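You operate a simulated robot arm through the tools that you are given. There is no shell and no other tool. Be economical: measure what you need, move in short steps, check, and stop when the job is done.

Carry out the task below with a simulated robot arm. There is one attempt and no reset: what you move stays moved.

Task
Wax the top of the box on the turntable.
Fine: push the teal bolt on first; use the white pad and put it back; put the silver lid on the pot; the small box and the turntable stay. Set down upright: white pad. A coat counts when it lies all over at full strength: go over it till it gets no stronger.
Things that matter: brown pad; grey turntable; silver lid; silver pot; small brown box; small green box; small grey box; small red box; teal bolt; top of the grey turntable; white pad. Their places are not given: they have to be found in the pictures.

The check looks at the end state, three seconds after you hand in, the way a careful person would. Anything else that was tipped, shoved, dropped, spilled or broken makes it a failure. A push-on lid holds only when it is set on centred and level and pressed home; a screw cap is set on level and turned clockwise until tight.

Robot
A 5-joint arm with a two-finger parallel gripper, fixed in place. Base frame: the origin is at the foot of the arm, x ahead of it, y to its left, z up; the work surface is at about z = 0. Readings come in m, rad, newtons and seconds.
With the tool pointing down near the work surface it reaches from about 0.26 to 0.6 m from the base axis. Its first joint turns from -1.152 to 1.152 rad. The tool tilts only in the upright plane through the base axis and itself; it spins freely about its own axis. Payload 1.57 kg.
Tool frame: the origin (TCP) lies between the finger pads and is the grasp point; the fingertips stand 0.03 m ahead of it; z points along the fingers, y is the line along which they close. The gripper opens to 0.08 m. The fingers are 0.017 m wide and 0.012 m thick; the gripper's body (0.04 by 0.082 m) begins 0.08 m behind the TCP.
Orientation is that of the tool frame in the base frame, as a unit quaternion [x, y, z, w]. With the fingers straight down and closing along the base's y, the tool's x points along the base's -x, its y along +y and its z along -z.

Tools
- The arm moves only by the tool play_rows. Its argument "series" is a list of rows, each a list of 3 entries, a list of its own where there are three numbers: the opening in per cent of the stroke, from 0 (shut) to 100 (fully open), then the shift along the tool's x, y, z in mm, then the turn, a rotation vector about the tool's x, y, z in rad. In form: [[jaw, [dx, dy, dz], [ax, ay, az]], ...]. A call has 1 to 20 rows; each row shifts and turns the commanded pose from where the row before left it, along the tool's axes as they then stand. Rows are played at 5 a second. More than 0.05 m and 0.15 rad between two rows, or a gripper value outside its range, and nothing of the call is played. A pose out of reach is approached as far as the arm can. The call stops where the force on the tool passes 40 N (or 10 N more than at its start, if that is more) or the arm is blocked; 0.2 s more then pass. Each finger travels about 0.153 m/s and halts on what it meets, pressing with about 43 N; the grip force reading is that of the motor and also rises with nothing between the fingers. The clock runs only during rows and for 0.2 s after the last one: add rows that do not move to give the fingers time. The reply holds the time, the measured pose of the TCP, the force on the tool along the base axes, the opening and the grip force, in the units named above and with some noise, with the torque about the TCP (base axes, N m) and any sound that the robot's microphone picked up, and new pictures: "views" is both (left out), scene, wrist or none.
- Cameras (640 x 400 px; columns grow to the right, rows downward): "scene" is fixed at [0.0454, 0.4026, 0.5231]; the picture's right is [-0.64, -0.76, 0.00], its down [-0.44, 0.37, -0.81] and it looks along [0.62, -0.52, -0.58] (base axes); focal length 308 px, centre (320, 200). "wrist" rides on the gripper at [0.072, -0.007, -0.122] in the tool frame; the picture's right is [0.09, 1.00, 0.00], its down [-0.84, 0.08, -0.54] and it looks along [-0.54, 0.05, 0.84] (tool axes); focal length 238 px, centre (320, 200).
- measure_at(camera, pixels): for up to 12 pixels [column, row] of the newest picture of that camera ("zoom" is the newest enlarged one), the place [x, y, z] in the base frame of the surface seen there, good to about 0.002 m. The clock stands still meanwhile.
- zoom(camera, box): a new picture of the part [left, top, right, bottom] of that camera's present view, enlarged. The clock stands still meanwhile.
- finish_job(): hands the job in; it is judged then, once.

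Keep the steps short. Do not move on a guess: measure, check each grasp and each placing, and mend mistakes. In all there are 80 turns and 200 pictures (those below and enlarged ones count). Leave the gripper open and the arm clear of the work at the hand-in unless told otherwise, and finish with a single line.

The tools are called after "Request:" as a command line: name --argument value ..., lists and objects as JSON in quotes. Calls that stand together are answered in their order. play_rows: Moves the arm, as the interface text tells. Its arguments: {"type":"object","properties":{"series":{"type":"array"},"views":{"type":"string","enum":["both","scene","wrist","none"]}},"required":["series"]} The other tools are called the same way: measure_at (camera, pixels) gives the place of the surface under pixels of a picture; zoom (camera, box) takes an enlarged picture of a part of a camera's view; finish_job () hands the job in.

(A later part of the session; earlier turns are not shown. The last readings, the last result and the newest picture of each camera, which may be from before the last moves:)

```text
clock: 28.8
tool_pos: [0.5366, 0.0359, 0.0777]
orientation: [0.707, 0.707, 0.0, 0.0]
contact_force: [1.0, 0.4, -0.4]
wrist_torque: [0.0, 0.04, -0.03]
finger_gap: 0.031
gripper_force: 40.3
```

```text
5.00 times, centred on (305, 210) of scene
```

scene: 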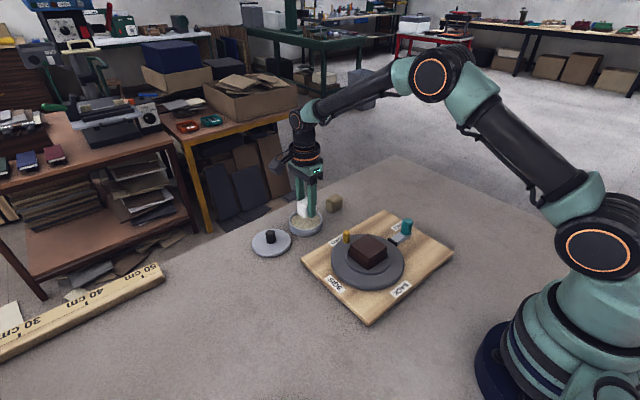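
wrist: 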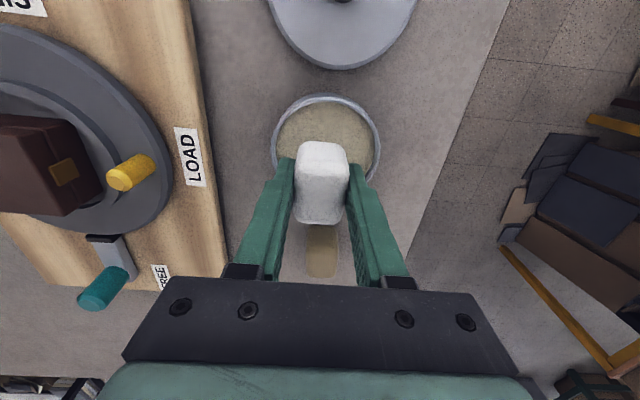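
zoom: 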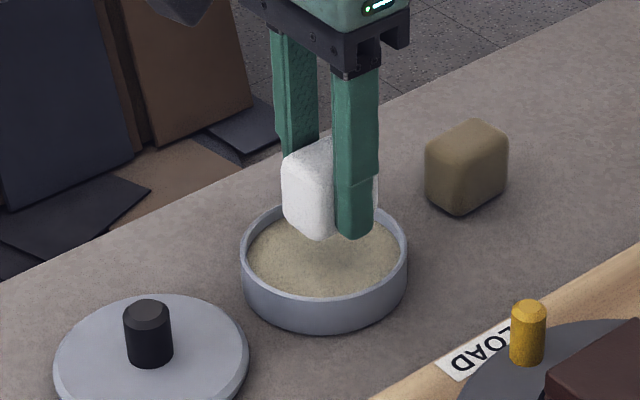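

The pad is centred over the pot. I'll lower it gently to the wax at about z 0.0185 and watch the force.

Request:
play_rows --series '[[0, [0, 0, 10], [0, 0, 0]], [0, [0, 0, 8], [0, 0, 0]], [0, [0, 0, 3], [0, 0, 0]], [0, [0, 0, 2], [0, 0, 0]], [0, [0, 0, 0], [0, 0, 0]]]' --views "scene"

Request:
zoom --camera "scene" --box '[260, 170, 350, 250]'

```text
clock: 30.0
tool_pos: [0.5358, 0.0374, 0.0552]
orientation: [0.707, 0.707, 0.0, 0.001]
contact_force: [0.1, -1.1, -1.0]
wrist_torque: [0.02, 0.01, -0.03]
finger_gap: 0.031
gripper_force: 40.1
```

scene: 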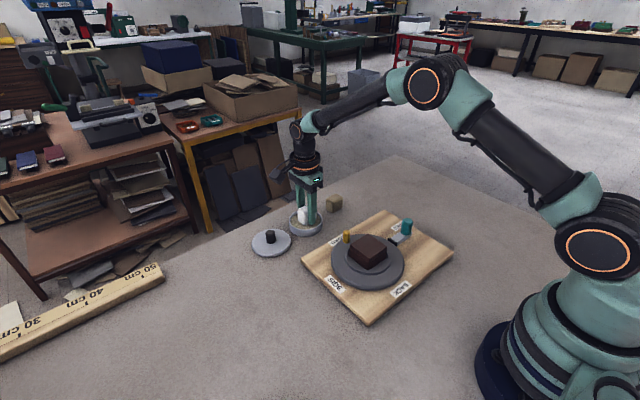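

```text
5.00 times, centred on (305, 210) of scene
```

zoom: 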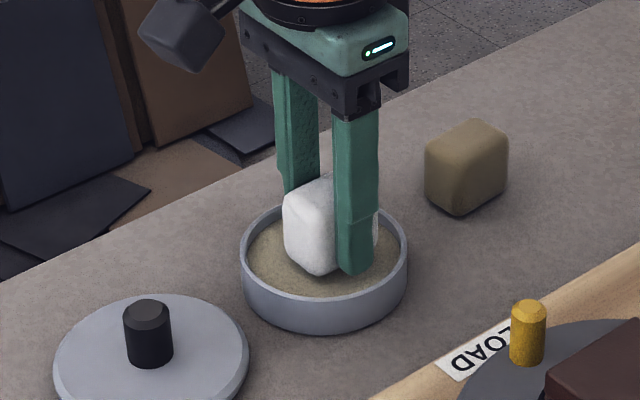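

No contact force yet. I'll go down a little more in 1.5 mm steps.

Request:
play_rows --series '[[0, [0, 0, 1.5], [0, 0, 0]], [0, [0, 0, 1.5], [0, 0, 0]], [0, [0, 0, 1.0], [0, 0, 0]], [0, [0, 0, 0], [0, 0, 0]]]' --views "none"

```text
clock: 31.0
tool_pos: [0.5357, 0.0366, 0.051]
orientation: [0.707, 0.707, 0.0, 0.0]
contact_force: [-2.5, 0.8, 6.2]
wrist_torque: [-0.02, 0.09, -0.04]
finger_gap: 0.0309
gripper_force: 39.8
```

There is 6 N of contact on the wax. I'll hold a moment with a small twist, then lift and look.

Request:
play_rows --series '[[0, [0, 0, 0], [0, 0, 0.05]], [0, [0, 0, 0], [0, 0, -0.1]], [0, [0, 0, 0], [0, 0, 0.05]], [0, [0, 0, 0], [0, 0, 0]], [0, [0, 0, -10], [0, 0, 0]], [0, [0, 0, -15], [0, 0, 0]], [0, [0, 0, -20], [0, 0, 0]], [0, [0, 0, -20], [0, 0, 0]], [0, [0, 0, 0], [0, 0, 0]]]'

Request:
zoom --camera "scene" --box '[260, 150, 350, 250]'

```text
clock: 33.0
tool_pos: [0.535, 0.0348, 0.1142]
orientation: [0.707, 0.707, 0.0, 0.0]
contact_force: [0.3, 0.4, -0.2]
wrist_torque: [0.0, -0.01, 0.04]
finger_gap: 0.0312
gripper_force: 39.7
```

scene: 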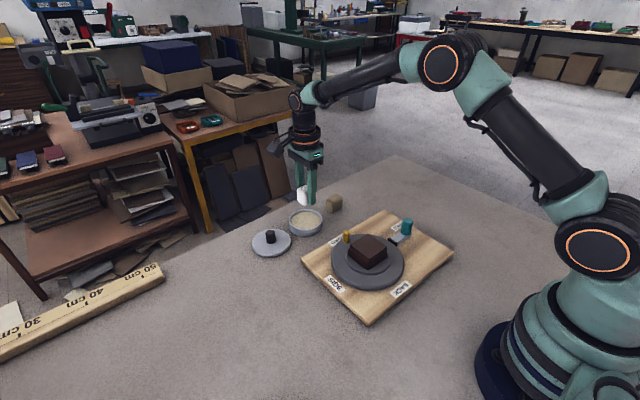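
wrist: 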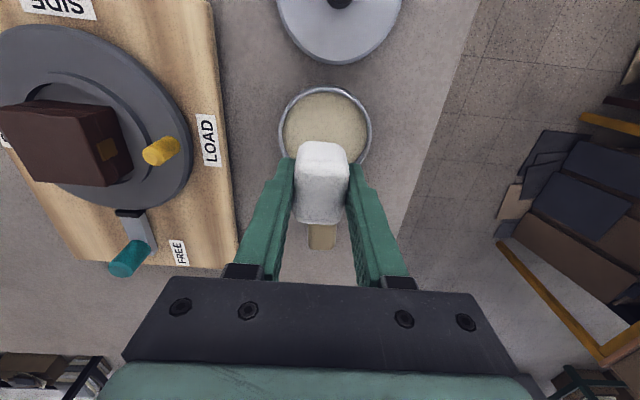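

```text
4.00 times, centred on (305, 200) of scene
```

zoom: 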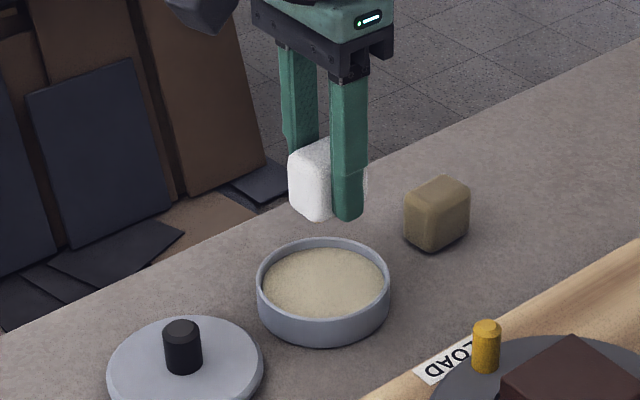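

The pad has touched the wax and the pot hasn't moved. I'll carry the pad over the box centre at (0.335,0.025).

Request:
play_rows --series '[[0, [0, 0, -20], [0, 0, 0]], [0, [0, -20, 0], [0, 0, 0]], [0, [-2, -36, 0], [0, 0, 0]], [0, [-2, -36, 0], [0, 0, 0]], [0, [-2, -36, 0], [0, 0, 0]], [0, [-2, -36, 0], [0, 0, 0]], [0, [-2, -36, 0], [0, 0, 0]], [0, [0, 0, 10], [0, 0, 0]], [0, [0, 0, 9], [0, 0, 0]], [0, [0, 0, 0], [0, 0, 0]]]'

Request:
zoom --camera "scene" --box '[325, 205, 435, 295]'

```text
clock: 35.2
tool_pos: [0.3337, 0.0244, 0.1168]
orientation: [0.707, 0.707, 0.0, 0.0]
contact_force: [-0.6, -0.6, -0.2]
wrist_torque: [-0.01, 0.0, -0.02]
finger_gap: 0.0313
gripper_force: 39.8
```

scene: 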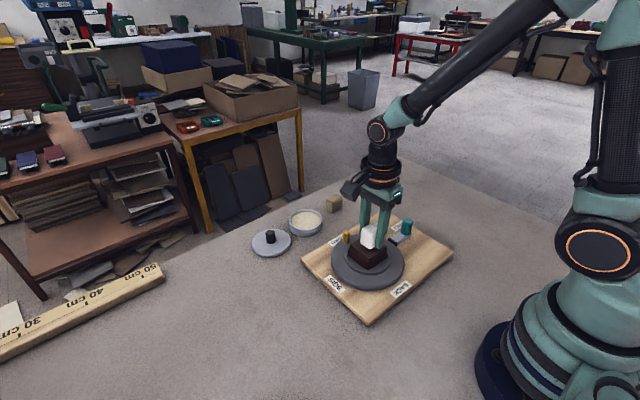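
wrist: 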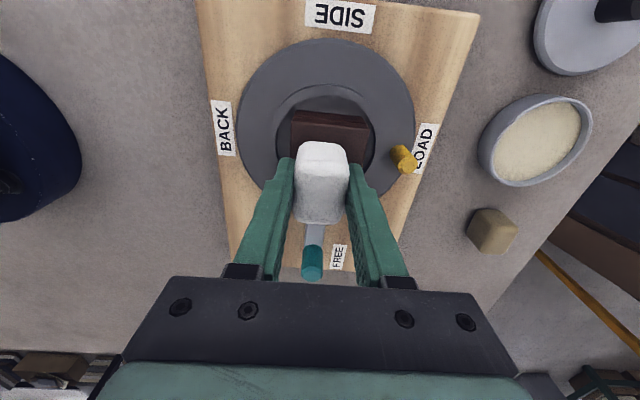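

```text
4.44 times, centred on (380, 250) of scene
```

zoom: 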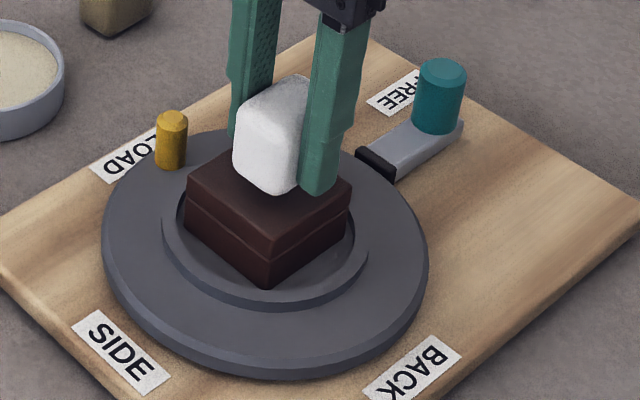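

It is centred over the box with the brake on. I'll lower gently to contact.

Request:
play_rows --series '[[0, [0, 0, 6], [0, 0, 0]], [0, [0, 0, 2], [0, 0, 0]], [0, [0, 0, 1], [0, 0, 0]], [0, [0, 0, 1], [0, 0, 0]], [0, [0, 0, 0], [0, 0, 0]]]' --views "none"

```text
clock: 36.4
tool_pos: [0.3348, 0.0265, 0.1069]
orientation: [0.707, 0.707, 0.0, 0.0]
contact_force: [0.4, 0.1, 0.6]
wrist_torque: [-0.02, 0.01, -0.01]
finger_gap: 0.031
gripper_force: 40.0
```

Request:
play_rows --series '[[0, [0, 0, 1], [0, 0, 0]], [0, [0, 0, 0.7], [0, 0, 0]], [0, [0, 0, 0], [0, 0, 0]]]' --views "none"

```text
clock: 37.2
tool_pos: [0.3357, 0.0255, 0.1062]
orientation: [0.707, 0.707, 0.001, 0.001]
contact_force: [-3.9, -4.0, 17.1]
wrist_torque: [-0.21, 0.22, -0.05]
finger_gap: 0.0311
gripper_force: 40.0
```

That is 17 N, which is stiff. I'll ease up 0.6 mm, then try one short stroke.

Request:
play_rows --series '[[0, [0, 0, -0.7], [0, 0, 0]], [0, [6, 0, 0], [0, 0, 0]], [0, [6, 0, 0], [0, 0, 0]], [0, [0, 0, 0], [0, 0, 0]]]' --views "scene"

Request:
zoom --camera "scene" --box '[325, 205, 435, 295]'

```text
clock: 38.2
tool_pos: [0.3341, 0.0382, 0.107]
orientation: [0.707, 0.707, 0.0, 0.0]
contact_force: [-0.2, -0.4, 0.0]
wrist_torque: [0.0, -0.01, 0.0]
finger_gap: 0.0311
gripper_force: 39.8
```

scene: 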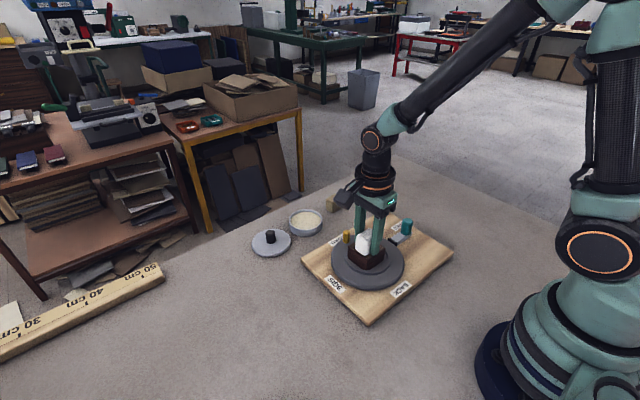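

```text
4.44 times, centred on (380, 250) of scene
```

zoom: 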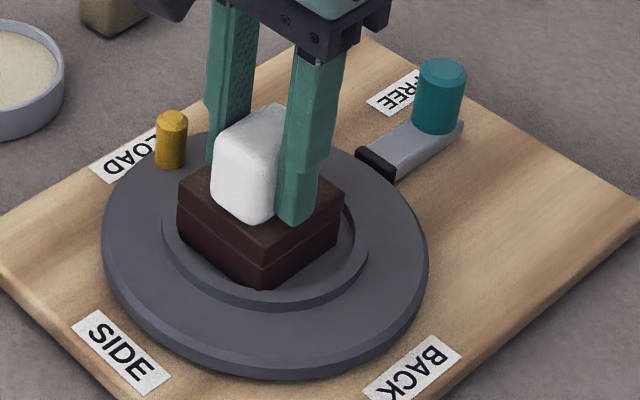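

The box slid a little in its round seat during that stroke. I'll measure by how much.

Request:
measure_at --camera "zoom" --pixels '[[185, 190], [262, 244], [337, 195], [186, 232], [260, 280], [332, 245], [172, 225], [360, 250], [260, 312], [340, 225]]'

```text
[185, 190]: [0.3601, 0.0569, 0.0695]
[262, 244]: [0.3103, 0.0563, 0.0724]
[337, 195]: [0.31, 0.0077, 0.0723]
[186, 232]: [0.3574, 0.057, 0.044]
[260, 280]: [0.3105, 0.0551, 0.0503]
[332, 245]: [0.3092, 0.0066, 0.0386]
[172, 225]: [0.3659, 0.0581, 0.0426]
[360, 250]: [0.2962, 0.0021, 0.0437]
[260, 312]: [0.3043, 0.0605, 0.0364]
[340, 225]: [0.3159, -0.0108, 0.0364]
```

The box moved 6.5 mm in +y. I'll lift the pad to see whether wax was laid and to plan lighter strokes.

Request:
play_rows --series '[[0, [0, 0, -20], [0, 0, 0]], [0, [0, 0, -30], [0, 0, 0]], [0, [0, 20, -10], [0, 0, 0]], [0, [0, 0, 0], [0, 0, 0]]]' --views "scene"

Request:
zoom --camera "scene" --box '[335, 215, 405, 280]'

```text
clock: 39.2
tool_pos: [0.3561, 0.0388, 0.167]
orientation: [0.707, 0.707, 0.0, 0.001]
contact_force: [-0.2, -0.1, -0.9]
wrist_torque: [-0.01, 0.01, -0.02]
finger_gap: 0.031
gripper_force: 39.8
```

scene: 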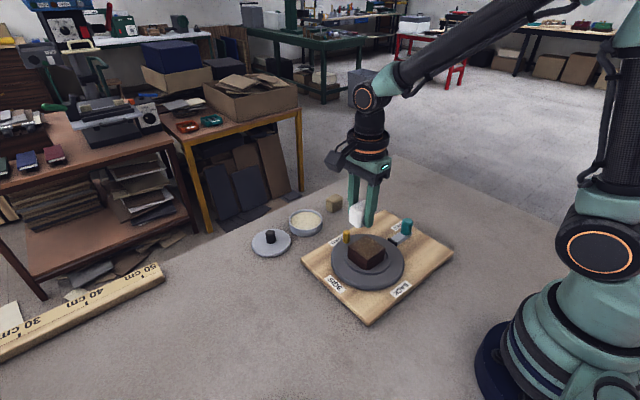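

```text
6.15 times, centred on (370, 248) of scene
```

zoom: 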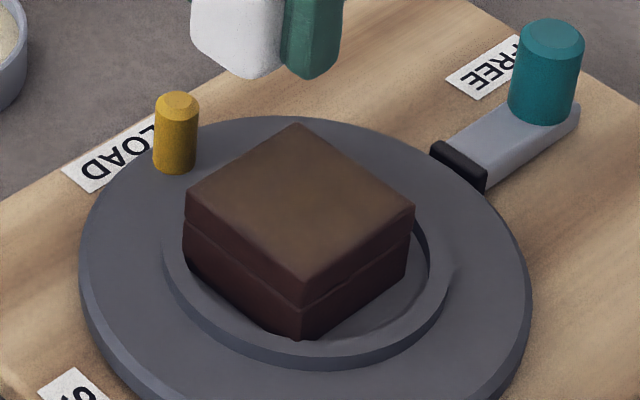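

A coat is forming in the middle of the top, so the pad and wax work. Next I'll wipe the other way, in -y, with light pressure, which should also draw the box back.

Request:
play_rows --series '[[0, [8, -20, 20], [0, 0, 0]], [0, [0, 0, 25], [0, 0, 0]], [0, [0, 0, 13], [0, 0, 0]], [0, [0, 0, 1.5], [0, 0, 0]], [0, [0, 0, 0.7], [0, 0, 0]], [0, [0, 0, 0], [0, 0, 0]]]' --views "none"

```text
clock: 40.6
tool_pos: [0.3344, 0.0458, 0.1066]
orientation: [0.707, 0.707, 0.001, 0.001]
contact_force: [0.2, 1.0, 1.7]
wrist_torque: [0.02, 0.03, 0.0]
finger_gap: 0.0308
gripper_force: 40.5
```

Contact is about 2 N. I'll press 0.3 mm more and wipe -y by 30 mm.

Request:
play_rows --series '[[0, [0, 0, 0.3], [0, 0, 0]], [0, [-6, 0, 0], [0, 0, 0]], [0, [-6, 0, 0], [0, 0, 0]], [0, [-6, 0, 0], [0, 0, 0]], [0, [-6, 0, 0], [0, 0, 0]], [0, [-6, 0, 0], [0, 0, 0]], [0, [0, 0, 0], [0, 0, 0]]]' --views "scene"

Request:
zoom --camera "scene" --box '[325, 205, 435, 295]'

```text
clock: 42.2
tool_pos: [0.3358, 0.0165, 0.106]
orientation: [0.707, 0.707, 0.0, 0.001]
contact_force: [0.1, 5.7, 17.4]
wrist_torque: [0.2, 0.0, 0.02]
finger_gap: 0.0308
gripper_force: 39.5
```

scene: 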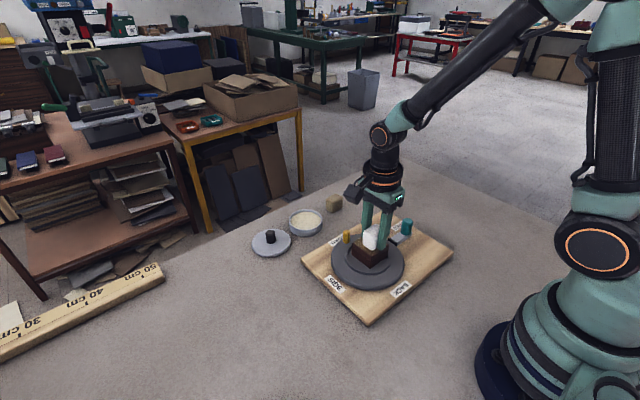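

```text
4.44 times, centred on (380, 250) of scene
```

zoom: 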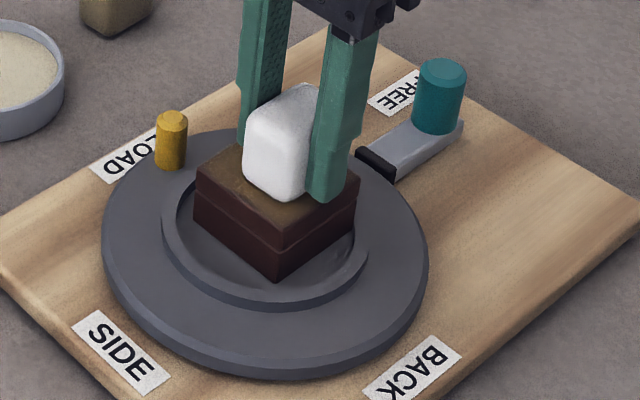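

The box sits a few mm the other way; the seat's rim limits its play to about ±6 mm, so I can centre it at the end. I'll ease the pressure and do x-direction sweeps along the -y side.

Request:
play_rows --series '[[0, [-6, 0, -0.4], [0, 0, 0]], [0, [0, 6, 0], [0, 0, 0]], [0, [0, 6, 0], [0, 0, 0]], [0, [0, 6, 0], [0, 0, 0]], [0, [0, 4, 0], [0, 0, 0]], [0, [0, -6, 0], [0, 0, 0]], [0, [0, -6, 0], [0, 0, 0]], [0, [0, -6, 0], [0, 0, 0]], [0, [0, -6, 0], [0, 0, 0]], [0, [0, -6, 0], [0, 0, 0]], [0, [0, -6, 0], [0, 0, 0]], [0, [0, -6, 0], [0, 0, 0]], [0, [0, 0, 0], [0, 0, 0]]]' --views "scene"

Request:
zoom --camera "scene" --box '[325, 205, 435, 295]'

```text
clock: 45.0
tool_pos: [0.3146, 0.0087, 0.1065]
orientation: [0.707, 0.708, 0.0, 0.002]
contact_force: [6.2, 0.0, 13.0]
wrist_torque: [0.02, -0.31, -0.01]
finger_gap: 0.0307
gripper_force: 39.7
```

scene: 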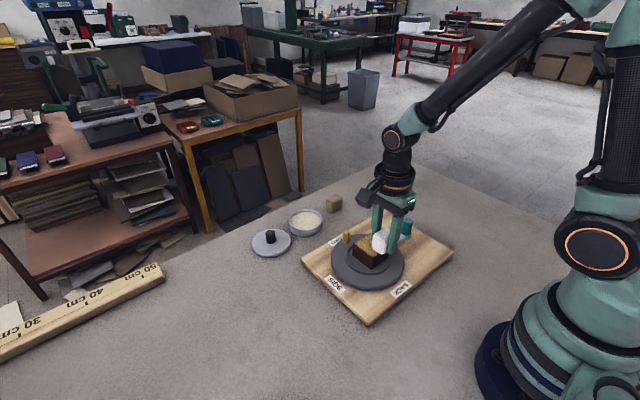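

```text
4.44 times, centred on (380, 250) of scene
```

zoom: 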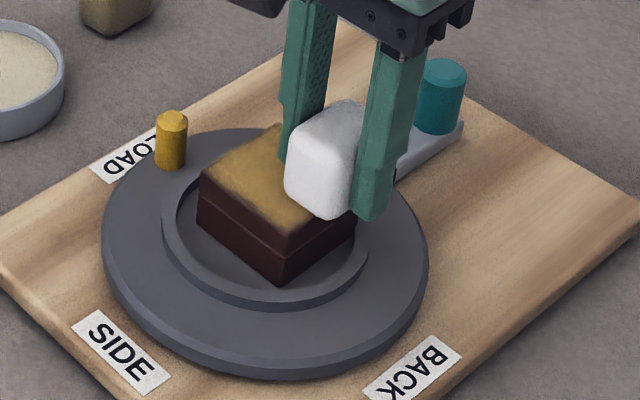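

A golden coat is building well. I'll continue the serpentine: middle lane, then the +y lane.

Request:
play_rows --series '[[0, [6, 0, 0], [0, 0, 0]], [0, [6, 0, 0], [0, 0, 0]], [0, [0, 7, 0], [0, 0, 0]], [0, [0, 7, 0], [0, 0, 0]], [0, [0, 7, 0], [0, 0, 0]], [0, [0, 7, 0], [0, 0, 0]], [0, [0, 7, 0], [0, 0, 0]], [0, [0, 7, 0], [0, 0, 0]], [0, [7, 0, 0], [0, 0, 0]], [0, [7, 0, 0], [0, 0, 0]], [0, [8, 0, 0], [0, 0, 0]], [0, [0, -7, 0], [0, 0, 0]], [0, [0, -7, 0], [0, 0, 0]], [0, [0, -7, 0], [0, 0, 0]], [0, [0, -7, 0], [0, 0, 0]], [0, [0, -7, 0], [0, 0, 0]], [0, [0, -7, 0], [0, 0, 0]], [0, [0, 0, 0], [0, 0, 0]]]' --views "scene"

Request:
zoom --camera "scene" --box '[325, 205, 435, 295]'

```text
clock: 45.7
tool_pos: [0.3159, 0.0205, 0.1074]
orientation: [0.708, 0.706, -0.003, -0.003]
contact_force: [-3.4, -1.3, 13.0]
wrist_torque: [0.01, -0.04, -0.03]
finger_gap: 0.031
gripper_force: 40.1
stopped in row 3: the force on the tool passed its limit at 48 N (the readings are from after the stop); the commanded pose is now the measured one
```

scene: 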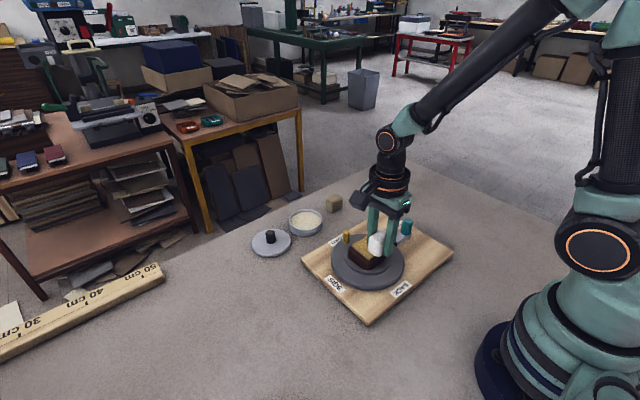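

```text
4.44 times, centred on (380, 250) of scene
```

zoom: 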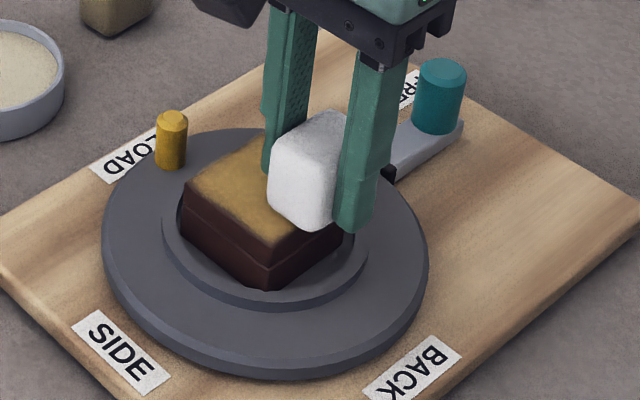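

The force spiked and the arm stopped itself. I'll lift off to inspect the pad's grip and the box.

Request:
play_rows --series '[[0, [0, 0, -5], [0, 0, 0]], [0, [0, 0, -25], [0, 0, 0]], [0, [0, 20, -30], [0, 0, 0]], [0, [0, 0, 0], [0, 0, 0]]]'

Request:
zoom --camera "scene" --box '[335, 185, 435, 280]'

Request:
zoom --camera "wrist" --box '[220, 80, 420, 250]'

```text
clock: 46.7
tool_pos: [0.3364, 0.0205, 0.1651]
orientation: [0.707, 0.707, -0.004, -0.004]
contact_force: [0.5, -0.1, -1.3]
wrist_torque: [0.0, -0.02, 0.0]
finger_gap: 0.0309
gripper_force: 39.8
```

scene: 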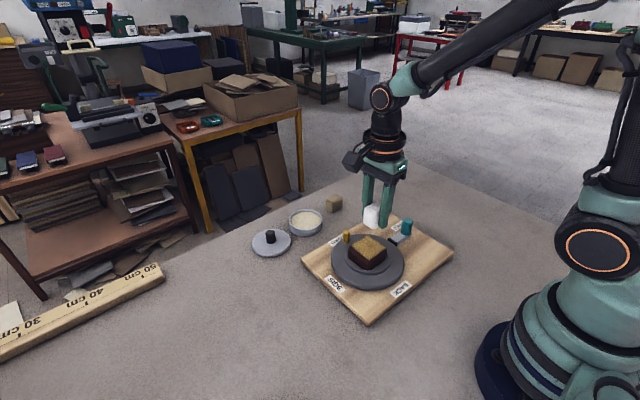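
wrist: 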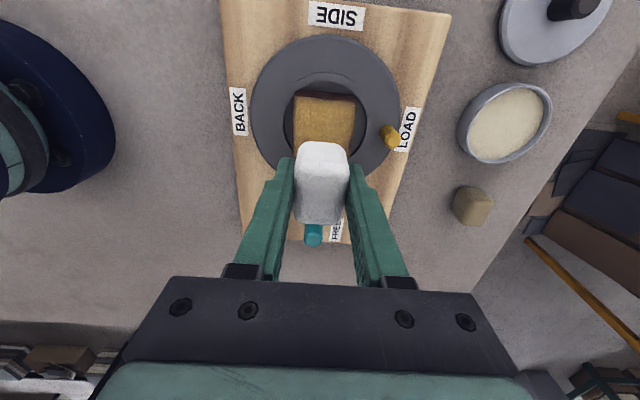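

```text
4.21 times, centred on (385, 232) of scene
```

zoom: 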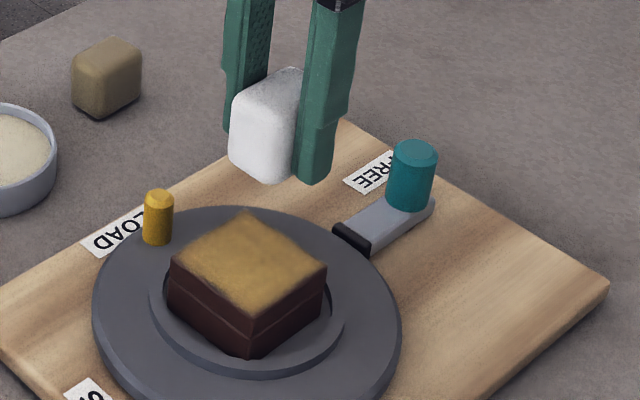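

```text
2.35 times, centred on (320, 165) of wrist
```

zoom: 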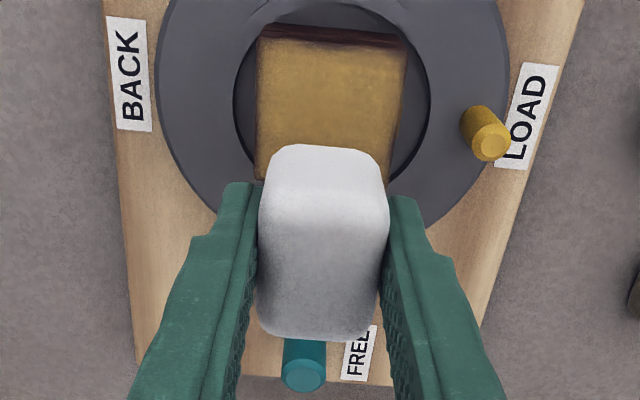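

The pad is firm and upright. The coat covers most of the top, and only the borders are weak. I'll look closely and measure the box.

Request:
zoom --camera "scene" --box '[340, 220, 400, 275]'

Request:
measure_at --camera "zoom" --pixels '[[335, 190], [155, 180], [255, 115], [350, 200]]'

```text
7.27 times, centred on (370, 248) of scene
```

zoom: 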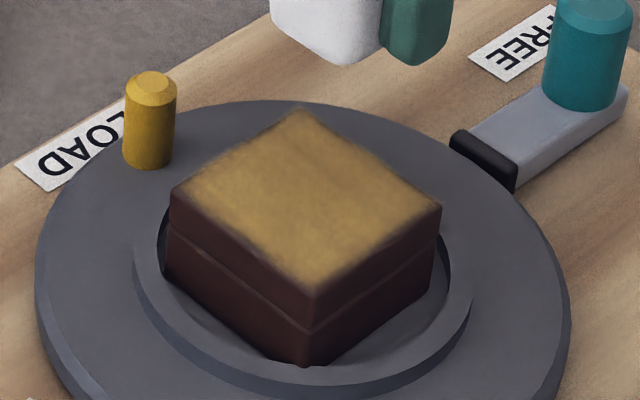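

```text
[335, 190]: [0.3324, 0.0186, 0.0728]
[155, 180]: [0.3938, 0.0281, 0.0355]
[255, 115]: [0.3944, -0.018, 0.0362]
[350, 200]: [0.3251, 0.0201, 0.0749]
```

Now the box's exact corners.

Request:
measure_at --camera "zoom" --pixels '[[300, 112], [176, 195], [314, 285], [436, 206], [306, 195], [170, 262], [304, 355], [434, 265]]'

```text
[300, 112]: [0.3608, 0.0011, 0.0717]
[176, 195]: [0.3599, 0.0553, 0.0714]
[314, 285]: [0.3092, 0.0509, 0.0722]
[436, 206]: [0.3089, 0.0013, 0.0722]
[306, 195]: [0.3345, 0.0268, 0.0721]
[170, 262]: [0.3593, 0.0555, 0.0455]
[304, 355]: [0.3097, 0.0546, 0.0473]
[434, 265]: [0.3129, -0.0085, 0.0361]
```

The box is nearly home at (0.3345,0.0275). Next I'll work the +y border: place the pad at y 0.042, press softly and sweep in x.

Request:
play_rows --series '[[0, [21.5, -1, 20], [0, 0, 0]], [0, [0, 0, 25], [0, 0, 0]], [0, [0, 0, 12], [0, 0, 0]], [0, [0, 0, 0.7], [0, 0, 0]], [0, [0, 0, 0.5], [0, 0, 0]], [0, [0, 0, 0], [0, 0, 0]]]' --views "none"

```text
clock: 48.1
tool_pos: [0.3326, 0.0426, 0.1077]
orientation: [0.707, 0.707, -0.004, -0.003]
contact_force: [0.4, 0.3, 0.5]
wrist_torque: [0.0, -0.05, -0.01]
finger_gap: 0.0309
gripper_force: 39.9
```

No contact yet, and the tool is 0.011 rad off level about its x since the stop. I'll correct that and press in 0.4 mm steps.

Request:
play_rows --series '[[0, [0, 0, 0], [-0.011, 0, 0]], [0, [0, 0, 0.5], [0, 0, 0]], [0, [0, 0, 0.4], [0, 0, 0]], [0, [0, 0, 0], [0, 0, 0]]]' --views "none"

```text
clock: 49.1
tool_pos: [0.3344, 0.0422, 0.107]
orientation: [0.707, 0.707, 0.0, 0.002]
contact_force: [0.0, 0.8, -0.3]
wrist_torque: [0.01, -0.01, 0.0]
finger_gap: 0.031
gripper_force: 39.9
```

Request:
play_rows --series '[[0, [0, 0, 0.5], [0, 0, 0]], [0, [0, 0, 0.4], [0, 0, 0]], [0, [0, 0, 0], [0, 0, 0]]]' --views "none"

```text
clock: 49.9
tool_pos: [0.3335, 0.0431, 0.1053]
orientation: [0.708, 0.707, 0.001, 0.001]
contact_force: [-2.3, 0.1, 15.0]
wrist_torque: [-0.15, 0.1, -0.02]
finger_gap: 0.031
gripper_force: 40.2
```

That is 15 N of contact. I'll ease up 0.2 mm and sweep in x along the +y border.

Request:
play_rows --series '[[0, [0, 5, -0.2], [0, 0, 0]], [0, [0, 5, 0], [0, 0, 0]], [0, [0, 5, 0], [0, 0, 0]], [0, [0, 4, 0], [0, 0, 0]], [0, [0, -6, 0], [0, 0, 0]], [0, [0, -6, 0], [0, 0, 0]], [0, [0, -6, 0], [0, 0, 0]], [0, [0, -6, 0], [0, 0, 0]], [0, [0, -6, 0], [0, 0, 0]], [0, [0, -6, 0], [0, 0, 0]], [0, [0, -4, 0], [0, 0, 0]], [0, [0, 0, 0], [0, 0, 0]]]' --views "scene"

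Request:
zoom --camera "scene" --box '[335, 205, 405, 275]'

```text
clock: 51.0
tool_pos: [0.3508, 0.043, 0.1055]
orientation: [0.708, 0.706, -0.001, -0.002]
contact_force: [-3.8, -1.1, 11.2]
wrist_torque: [-0.1, 0.09, -0.02]
finger_gap: 0.0313
gripper_force: 39.7
stopped in row 5: the force on the tool passed its limit at 44 N (the readings are from after the stop); the commanded pose is now the measured one
```

scene: 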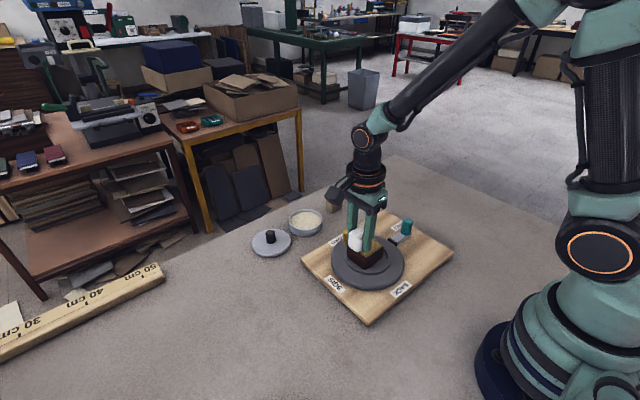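

```text
5.71 times, centred on (370, 240) of scene
```

zoom: 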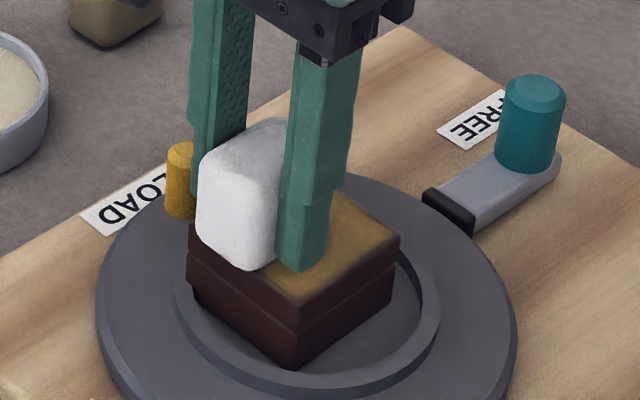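

The spike came at the reversal. I'll ease the pressure 0.3 mm and go back with smaller 3 mm steps.

Request:
play_rows --series '[[0, [0, 0, -0.4], [0, 0, 0]], [0, [0, -3, 0], [0, 0, 0]], [0, [0, -3, 0], [0, 0, 0]], [0, [0, -3, 0], [0, 0, 0]], [0, [0, -3, 0], [0, 0, 0]], [0, [0, -3, 0], [0, 0, 0]], [0, [0, -3, 0], [0, 0, 0]], [0, [0, -3, 0], [0, 0, 0]], [0, [0, -3, 0], [0, 0, 0]], [0, [0, -3, 0], [0, 0, 0]], [0, [0, -3, 0], [0, 0, 0]], [0, [0, -3, 0], [0, 0, 0]], [0, [0, -3, 0], [0, 0, 0]], [0, [0, 0, 0], [0, 0, 0]]]' --views "none"

```text
clock: 54.0
tool_pos: [0.3144, 0.0419, 0.1054]
orientation: [0.707, 0.708, -0.001, -0.001]
contact_force: [2.5, -0.7, 7.1]
wrist_torque: [-0.06, -0.18, -0.02]
finger_gap: 0.0312
gripper_force: 39.7
```

Contact is steady at 7 N. I'll continue around: the -x border in -y, then the -y border in +x.

Request:
play_rows --series '[[0, [-4, 0, 0], [0, 0, 0]], [0, [-4, 0, 0], [0, 0, 0]], [0, [-4, 0, 0], [0, 0, 0]], [0, [-4, 0, 0], [0, 0, 0]], [0, [-4, 0, 0], [0, 0, 0]], [0, [-4, 0, 0], [0, 0, 0]], [0, [-4, 0, 0], [0, 0, 0]], [0, [-4, 0, 0], [0, 0, 0]], [0, [-2, 0, 0], [0, 0, 0]], [0, [0, 2, -0.1], [0, 0, 0]], [0, [0, 4, 0], [0, 0, 0]], [0, [0, 4, 0], [0, 0, 0]], [0, [0, 4, 0], [0, 0, 0]], [0, [0, 4, 0], [0, 0, 0]], [0, [0, 4, 0], [0, 0, 0]], [0, [0, 4, 0], [0, 0, 0]], [0, [0, 4, 0], [0, 0, 0]], [0, [0, 4, 0], [0, 0, 0]], [0, [0, 4, 0], [0, 0, 0]]]' --views "scene"

Request:
zoom --camera "scene" --box '[335, 205, 405, 275]'

```text
clock: 58.0
tool_pos: [0.351, 0.0075, 0.1068]
orientation: [0.708, 0.707, -0.001, -0.001]
contact_force: [-3.3, -1.2, 7.6]
wrist_torque: [0.01, 0.12, 0.04]
finger_gap: 0.0313
gripper_force: 39.9
```

scene: 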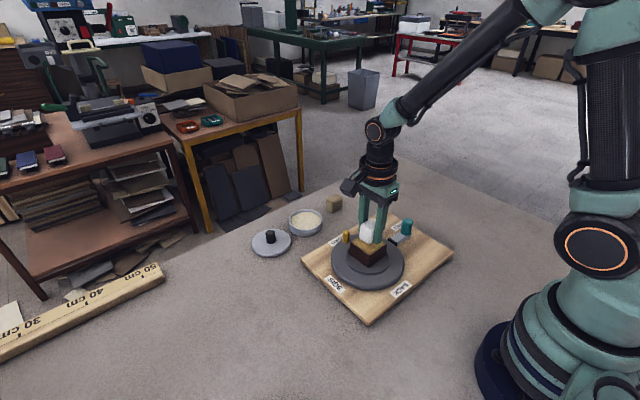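

```text
5.71 times, centred on (370, 240) of scene
```

zoom: 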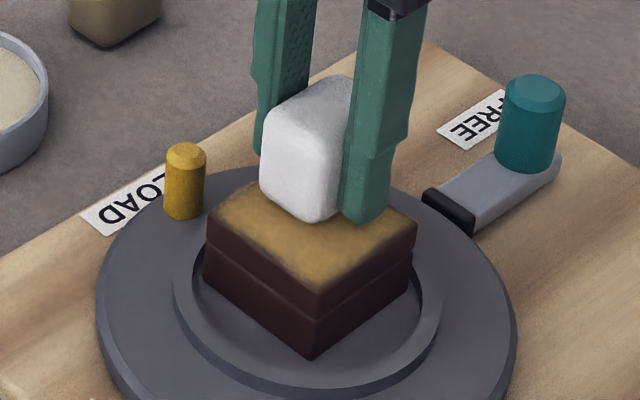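

Now the +x border in +y, then the +y border again in -x, following the slight height change I saw (0.1068 to 0.1055).

Request:
play_rows --series '[[0, [3, 0, 0], [0, 0, 0]], [0, [4, 0, 0.1], [0, 0, 0]], [0, [4, 0, 0.1], [0, 0, 0]], [0, [4, 0, 0.1], [0, 0, 0]], [0, [4, 0, 0.1], [0, 0, 0]], [0, [4, 0, 0.1], [0, 0, 0]], [0, [4, 0, 0.1], [0, 0, 0]], [0, [4, 0, 0.1], [0, 0, 0]], [0, [4, 0, 0], [0, 0, 0]], [0, [0, -2, 0], [0, 0, 0]], [0, [0, -4, 0], [0, 0, 0]], [0, [0, -4, 0], [0, 0, 0]], [0, [0, -4, 0], [0, 0, 0]], [0, [0, -4, 0], [0, 0, 0]], [0, [0, -4, 0], [0, 0, 0]], [0, [0, -4, 0], [0, 0, 0]], [0, [0, -4, 0], [0, 0, 0]], [0, [0, -4, 0], [0, 0, 0]], [0, [0, -4, 0], [0, 0, 0]]]' --views "scene"

Request:
zoom --camera "scene" --box '[335, 205, 405, 275]'

```text
clock: 62.0
tool_pos: [0.316, 0.0443, 0.1061]
orientation: [0.708, 0.707, 0.0, 0.0]
contact_force: [7.9, -1.9, 18.0]
wrist_torque: [-0.13, -0.36, 0.05]
finger_gap: 0.031
gripper_force: 39.4
```

scene: 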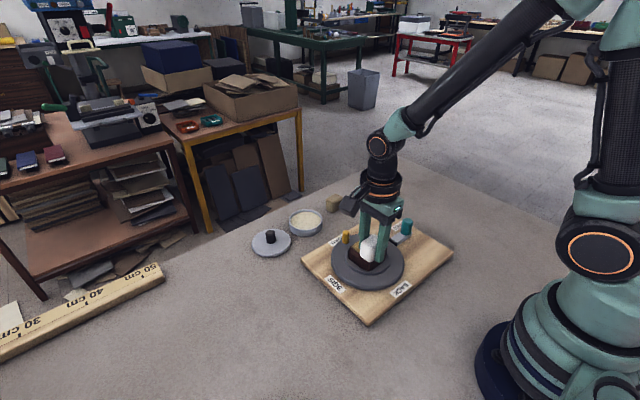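

```text
5.71 times, centred on (370, 240) of scene
```

zoom: 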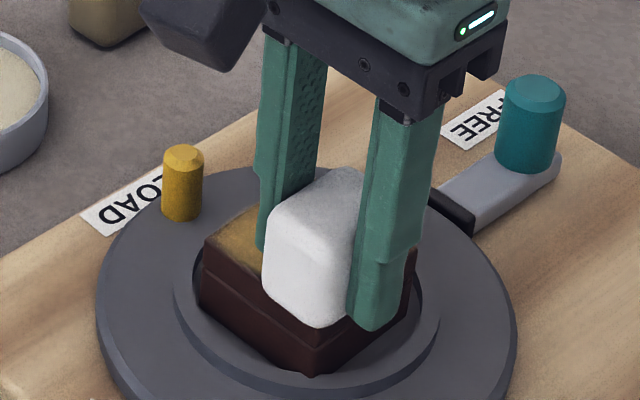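

Knob at (183,180) looks almost unchanged. I'll lift off and inspect the coat.

Request:
play_rows --series '[[0, [0, 0, -4], [0, 0, 0]], [0, [0, 0, -26], [0, 0, 0]], [0, [0, 20, -30], [0, 0, 0]], [0, [0, 30, -10], [0, 0, 0]], [0, [0, 0, 0], [0, 0, 0]]]'

Request:
zoom --camera "wrist" --box '[180, 50, 380, 190]'

Request:
zoom --camera "scene" --box '[340, 220, 400, 275]'

Request:
measure_at --camera "zoom" --pixels '[[150, 82], [304, 118], [180, 196], [312, 285], [436, 212], [306, 195]]'

```text
clock: 63.2
tool_pos: [0.3645, 0.0444, 0.1733]
orientation: [0.708, 0.706, -0.001, -0.001]
contact_force: [-0.2, 0.7, -0.4]
wrist_torque: [0.01, -0.03, 0.02]
finger_gap: 0.0309
gripper_force: 39.6
```

scene: 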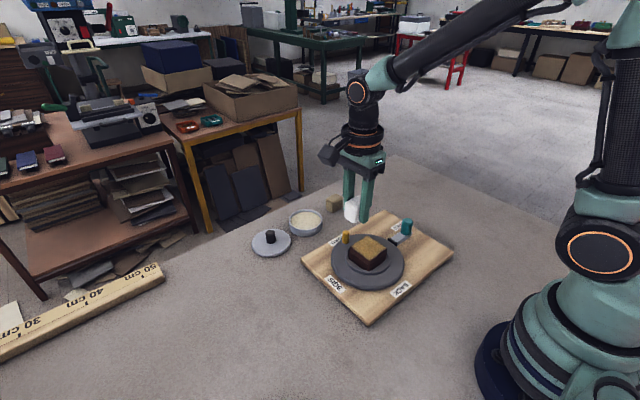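
wrist: 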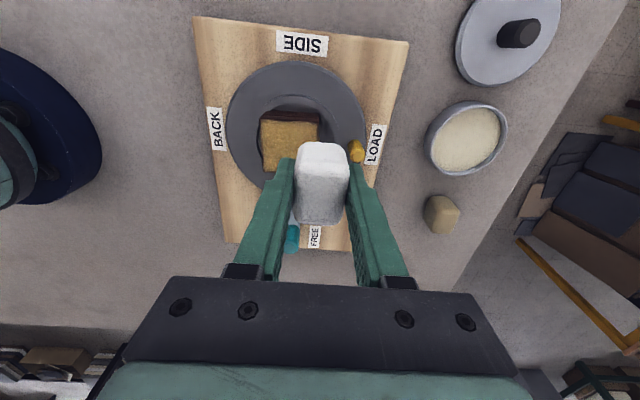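

```text
2.86 times, centred on (280, 120) of wrist
```

zoom: 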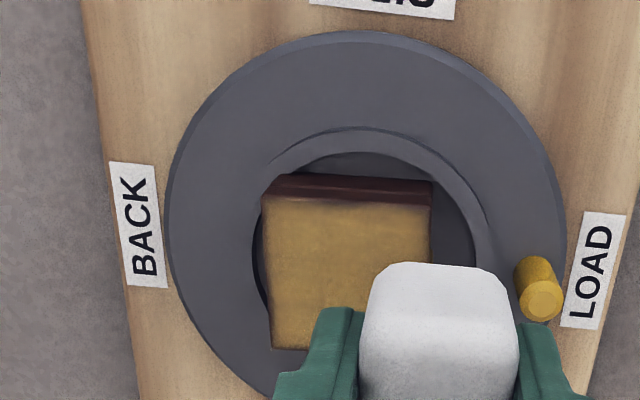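

```text
7.27 times, centred on (370, 248) of scene
```

zoom: 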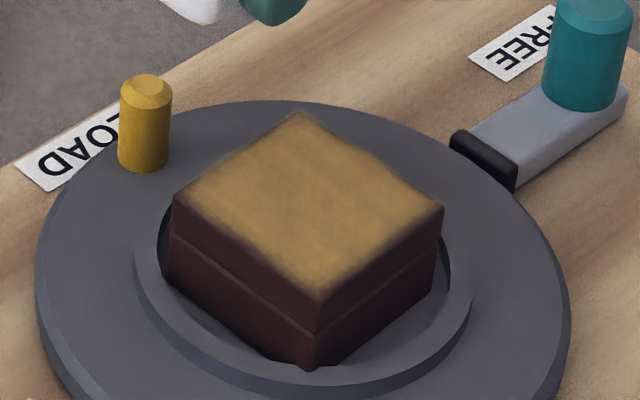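

```text
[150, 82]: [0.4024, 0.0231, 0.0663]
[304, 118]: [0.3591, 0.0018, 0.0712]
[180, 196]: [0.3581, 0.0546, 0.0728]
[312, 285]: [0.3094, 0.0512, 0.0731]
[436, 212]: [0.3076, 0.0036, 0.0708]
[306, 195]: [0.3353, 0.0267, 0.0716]
```

The coat is now gold nearly everywhere, faint only at the very borders. To be safe I'll charge the pad with wax again and go over it once more.

Request:
play_rows --series '[[0, [-1, 30, 0], [0, 0, 0]], [0, [-2, 36, 0], [0, 0, 0]], [0, [-2, 36, 0], [0, 0, 0]], [0, [-2, 36, 0], [0, 0, 0]], [0, [-1, 33, 0], [0, 0, 0]], [0, [0, 0, 40], [0, 0, 0]], [0, [0, 0, 40], [0, 0, 0]], [0, [0, 0, 25], [0, 0, 0]], [0, [0, 0, 12], [0, 0, 0]], [0, [0, 0, 3.5], [0, 0, 0]], [0, [0, 0, 0], [0, 0, 0]]]'

```text
clock: 65.6
tool_pos: [0.5367, 0.0345, 0.0539]
orientation: [0.708, 0.706, -0.001, -0.002]
contact_force: [0.4, 0.3, -0.1]
wrist_torque: [-0.01, 0.01, 0.02]
finger_gap: 0.031
gripper_force: 39.8
```

scene: 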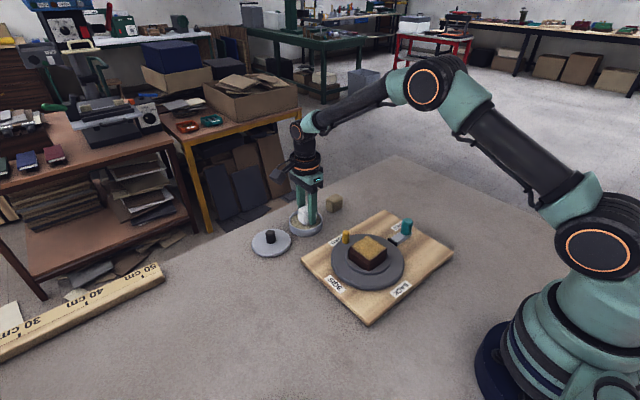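
wrist: 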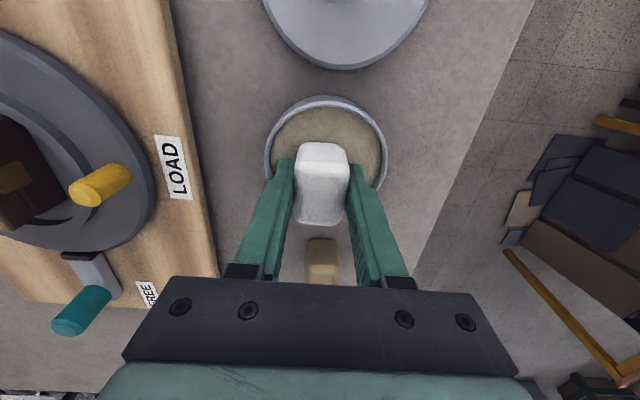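

Request:
play_rows --series '[[0, [0, 0, 1.5], [0, 0, 0]], [0, [0, 0, 1], [0, 0, 0]], [0, [0, 0, 0.5], [0, 0, 0]], [0, [0, 0, 0], [0, 0, 0]], [0, [0, 0, 0], [0, 0, 0]]]' --views "none"

```text
clock: 66.8
tool_pos: [0.5354, 0.0351, 0.0504]
orientation: [0.708, 0.706, -0.002, -0.001]
contact_force: [0.5, -0.7, 0.4]
wrist_torque: [0.02, 0.0, -0.03]
finger_gap: 0.0311
gripper_force: 39.8
```

Request:
play_rows --series '[[0, [0, 0, 0.7], [0, 0, 0]], [0, [0, 0, 0.5], [0, 0, 0]], [0, [0, 0, 0], [0, 0, 0]], [0, [0, 0, 0], [0, 0, 0]]]' --views "none"

```text
clock: 67.8
tool_pos: [0.5348, 0.0357, 0.0501]
orientation: [0.708, 0.706, -0.001, -0.001]
contact_force: [-3.2, -0.5, 15.3]
wrist_torque: [0.09, 0.08, -0.01]
finger_gap: 0.0311
gripper_force: 39.7
```

The pad is recharged with 15 N of contact. I'll lift and carry it to the box's -x/-y corner area at (0.316,0.012).

Request:
play_rows --series '[[0, [0, 0, -10], [0, 0, 0]], [0, [0, 0, -35], [0, 0, 0]], [0, [0, 0, -40], [0, 0, 0]], [0, [-4, -30, 0], [0, 0, 0]], [0, [-4, -38, 0], [0, 0, 0]], [0, [-4, -38, 0], [0, 0, 0]], [0, [-4, -38, 0], [0, 0, 0]], [0, [-4, -38, 0], [0, 0, 0]], [0, [-4, -37, 0], [0, 0, 0]], [0, [0, 0, 15], [0, 0, 0]], [0, [0, 0, 11], [0, 0, 0]], [0, [0, 0, 2], [0, 0, 0]], [0, [0, 0, 0], [0, 0, 0]]]' --views "none"

```text
clock: 70.6
tool_pos: [0.316, 0.0112, 0.1059]
orientation: [0.708, 0.706, -0.001, -0.001]
contact_force: [0.3, -0.1, 0.0]
wrist_torque: [0.03, 0.03, -0.01]
finger_gap: 0.0311
gripper_force: 39.7
```

Request:
play_rows --series '[[0, [0, 0, 0.5], [0, 0, 0]], [0, [0, 0, 0.4], [0, 0, 0]], [0, [0, 0, 0], [0, 0, 0]]]' --views "none"

```text
clock: 71.4
tool_pos: [0.316, 0.0107, 0.105]
orientation: [0.708, 0.706, -0.001, -0.002]
contact_force: [-0.7, 0.8, -0.2]
wrist_torque: [-0.03, -0.02, 0.03]
finger_gap: 0.031
gripper_force: 40.1
```

Request:
play_rows --series '[[0, [0, 0, 0.4], [0, 0, 0]], [0, [0, 0, 0.4], [0, 0, 0]], [0, [0, 0, 0], [0, 0, 0]]]' --views "none"

```text
clock: 72.2
tool_pos: [0.3169, 0.0115, 0.1058]
orientation: [0.708, 0.706, -0.001, -0.001]
contact_force: [0.1, -0.3, -0.8]
wrist_torque: [-0.01, 0.0, -0.05]
finger_gap: 0.031
gripper_force: 38.9
```

Still no contact, so I'll continue down in small steps.

Request:
play_rows --series '[[0, [0, 0, 0.4], [0, 0, 0]], [0, [0, 0, 0.4], [0, 0, 0]], [0, [0, 0, 0], [0, 0, 0]]]' --views "scene"

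Request:
zoom --camera "scene" --box '[335, 205, 405, 275]'

```text
clock: 73.0
tool_pos: [0.3173, 0.0126, 0.1053]
orientation: [0.708, 0.707, -0.001, -0.001]
contact_force: [0.3, -0.5, 4.5]
wrist_torque: [0.06, -0.03, 0.0]
finger_gap: 0.0311
gripper_force: 39.6
```

scene: 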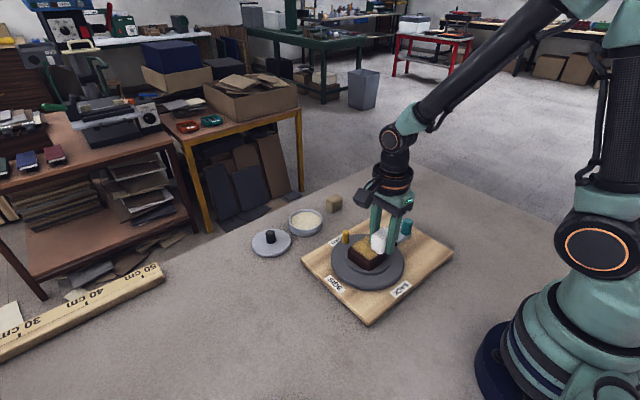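

```text
5.71 times, centred on (370, 240) of scene
```

zoom: 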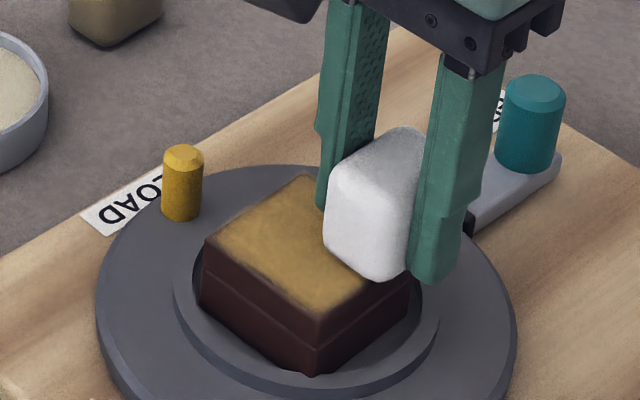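

There is 4.5 N of contact. I'll sweep lane 1 in +x, then shift to the middle lane.

Request:
play_rows --series '[[0, [0, 2, 0.2], [0, 0, 0]], [0, [0, 4, 0], [0, 0, 0]], [0, [0, 4, 0], [0, 0, 0]], [0, [0, 4, 0], [0, 0, 0]], [0, [0, 4, 0], [0, 0, 0]], [0, [0, 4, 0], [0, 0, 0]], [0, [0, 4, 0], [0, 0, 0]], [0, [0, 4, 0], [0, 0, 0]], [0, [0, 4, 0], [0, 0, 0]], [0, [0, 4, 0], [0, 0, 0]], [0, [3, 0, 0], [0, 0, 0]], [0, [4, 0, 0], [0, 0, 0]], [0, [4, 0, 0], [0, 0, 0]], [0, [4, 0, 0], [0, 0, 0]], [0, [0, -2, 0], [0, 0, 0]], [0, [0, -4, 0], [0, 0, 0]], [0, [0, -4, 0], [0, 0, 0]], [0, [0, -4, 0], [0, 0, 0]], [0, [0, -4, 0], [0, 0, 0]], [0, [0, -4, 0], [0, 0, 0]]]' --views "none"

```text
clock: 77.2
tool_pos: [0.3336, 0.0268, 0.1046]
orientation: [0.708, 0.707, 0.0, 0.0]
contact_force: [7.0, -0.8, 15.2]
wrist_torque: [0.02, -0.26, 0.02]
finger_gap: 0.0311
gripper_force: 40.0
```

Steady at 15 N. I'll finish the middle lane, move to the +y border and sweep +x.

Request:
play_rows --series '[[0, [0, -4, 0], [0, 0, 0]], [0, [0, -4, 0], [0, 0, 0]], [0, [0, -4, 0], [0, 0, 0]], [0, [0, -4, 0], [0, 0, 0]], [0, [0, -3, 0], [0, 0, 0]], [0, [2, 0, -0.2], [0, 0, 0]], [0, [4, 0, 0], [0, 0, 0]], [0, [4, 0, 0], [0, 0, 0]], [0, [4, 0, 0], [0, 0, 0]], [0, [4, 0, 0], [0, 0, 0]], [0, [0, 2, 0], [0, 0, 0]], [0, [0, 4, 0], [0, 0, 0]], [0, [0, 4, 0], [0, 0, 0]], [0, [0, 4, 0], [0, 0, 0]], [0, [0, 4, 0], [0, 0, 0]], [0, [0, 4, 0], [0, 0, 0]], [0, [0, 4, 0], [0, 0, 0]], [0, [0, 4, 0], [0, 0, 0]], [0, [0, 4, 0], [0, 0, 0]], [0, [0, 4, 0], [0, 0, 0]]]' --views "none"

```text
clock: 81.4
tool_pos: [0.3509, 0.0445, 0.1051]
orientation: [0.707, 0.707, -0.001, -0.001]
contact_force: [-2.1, 0.3, 2.9]
wrist_torque: [0.04, 0.03, 0.0]
finger_gap: 0.0312
gripper_force: 40.0
```

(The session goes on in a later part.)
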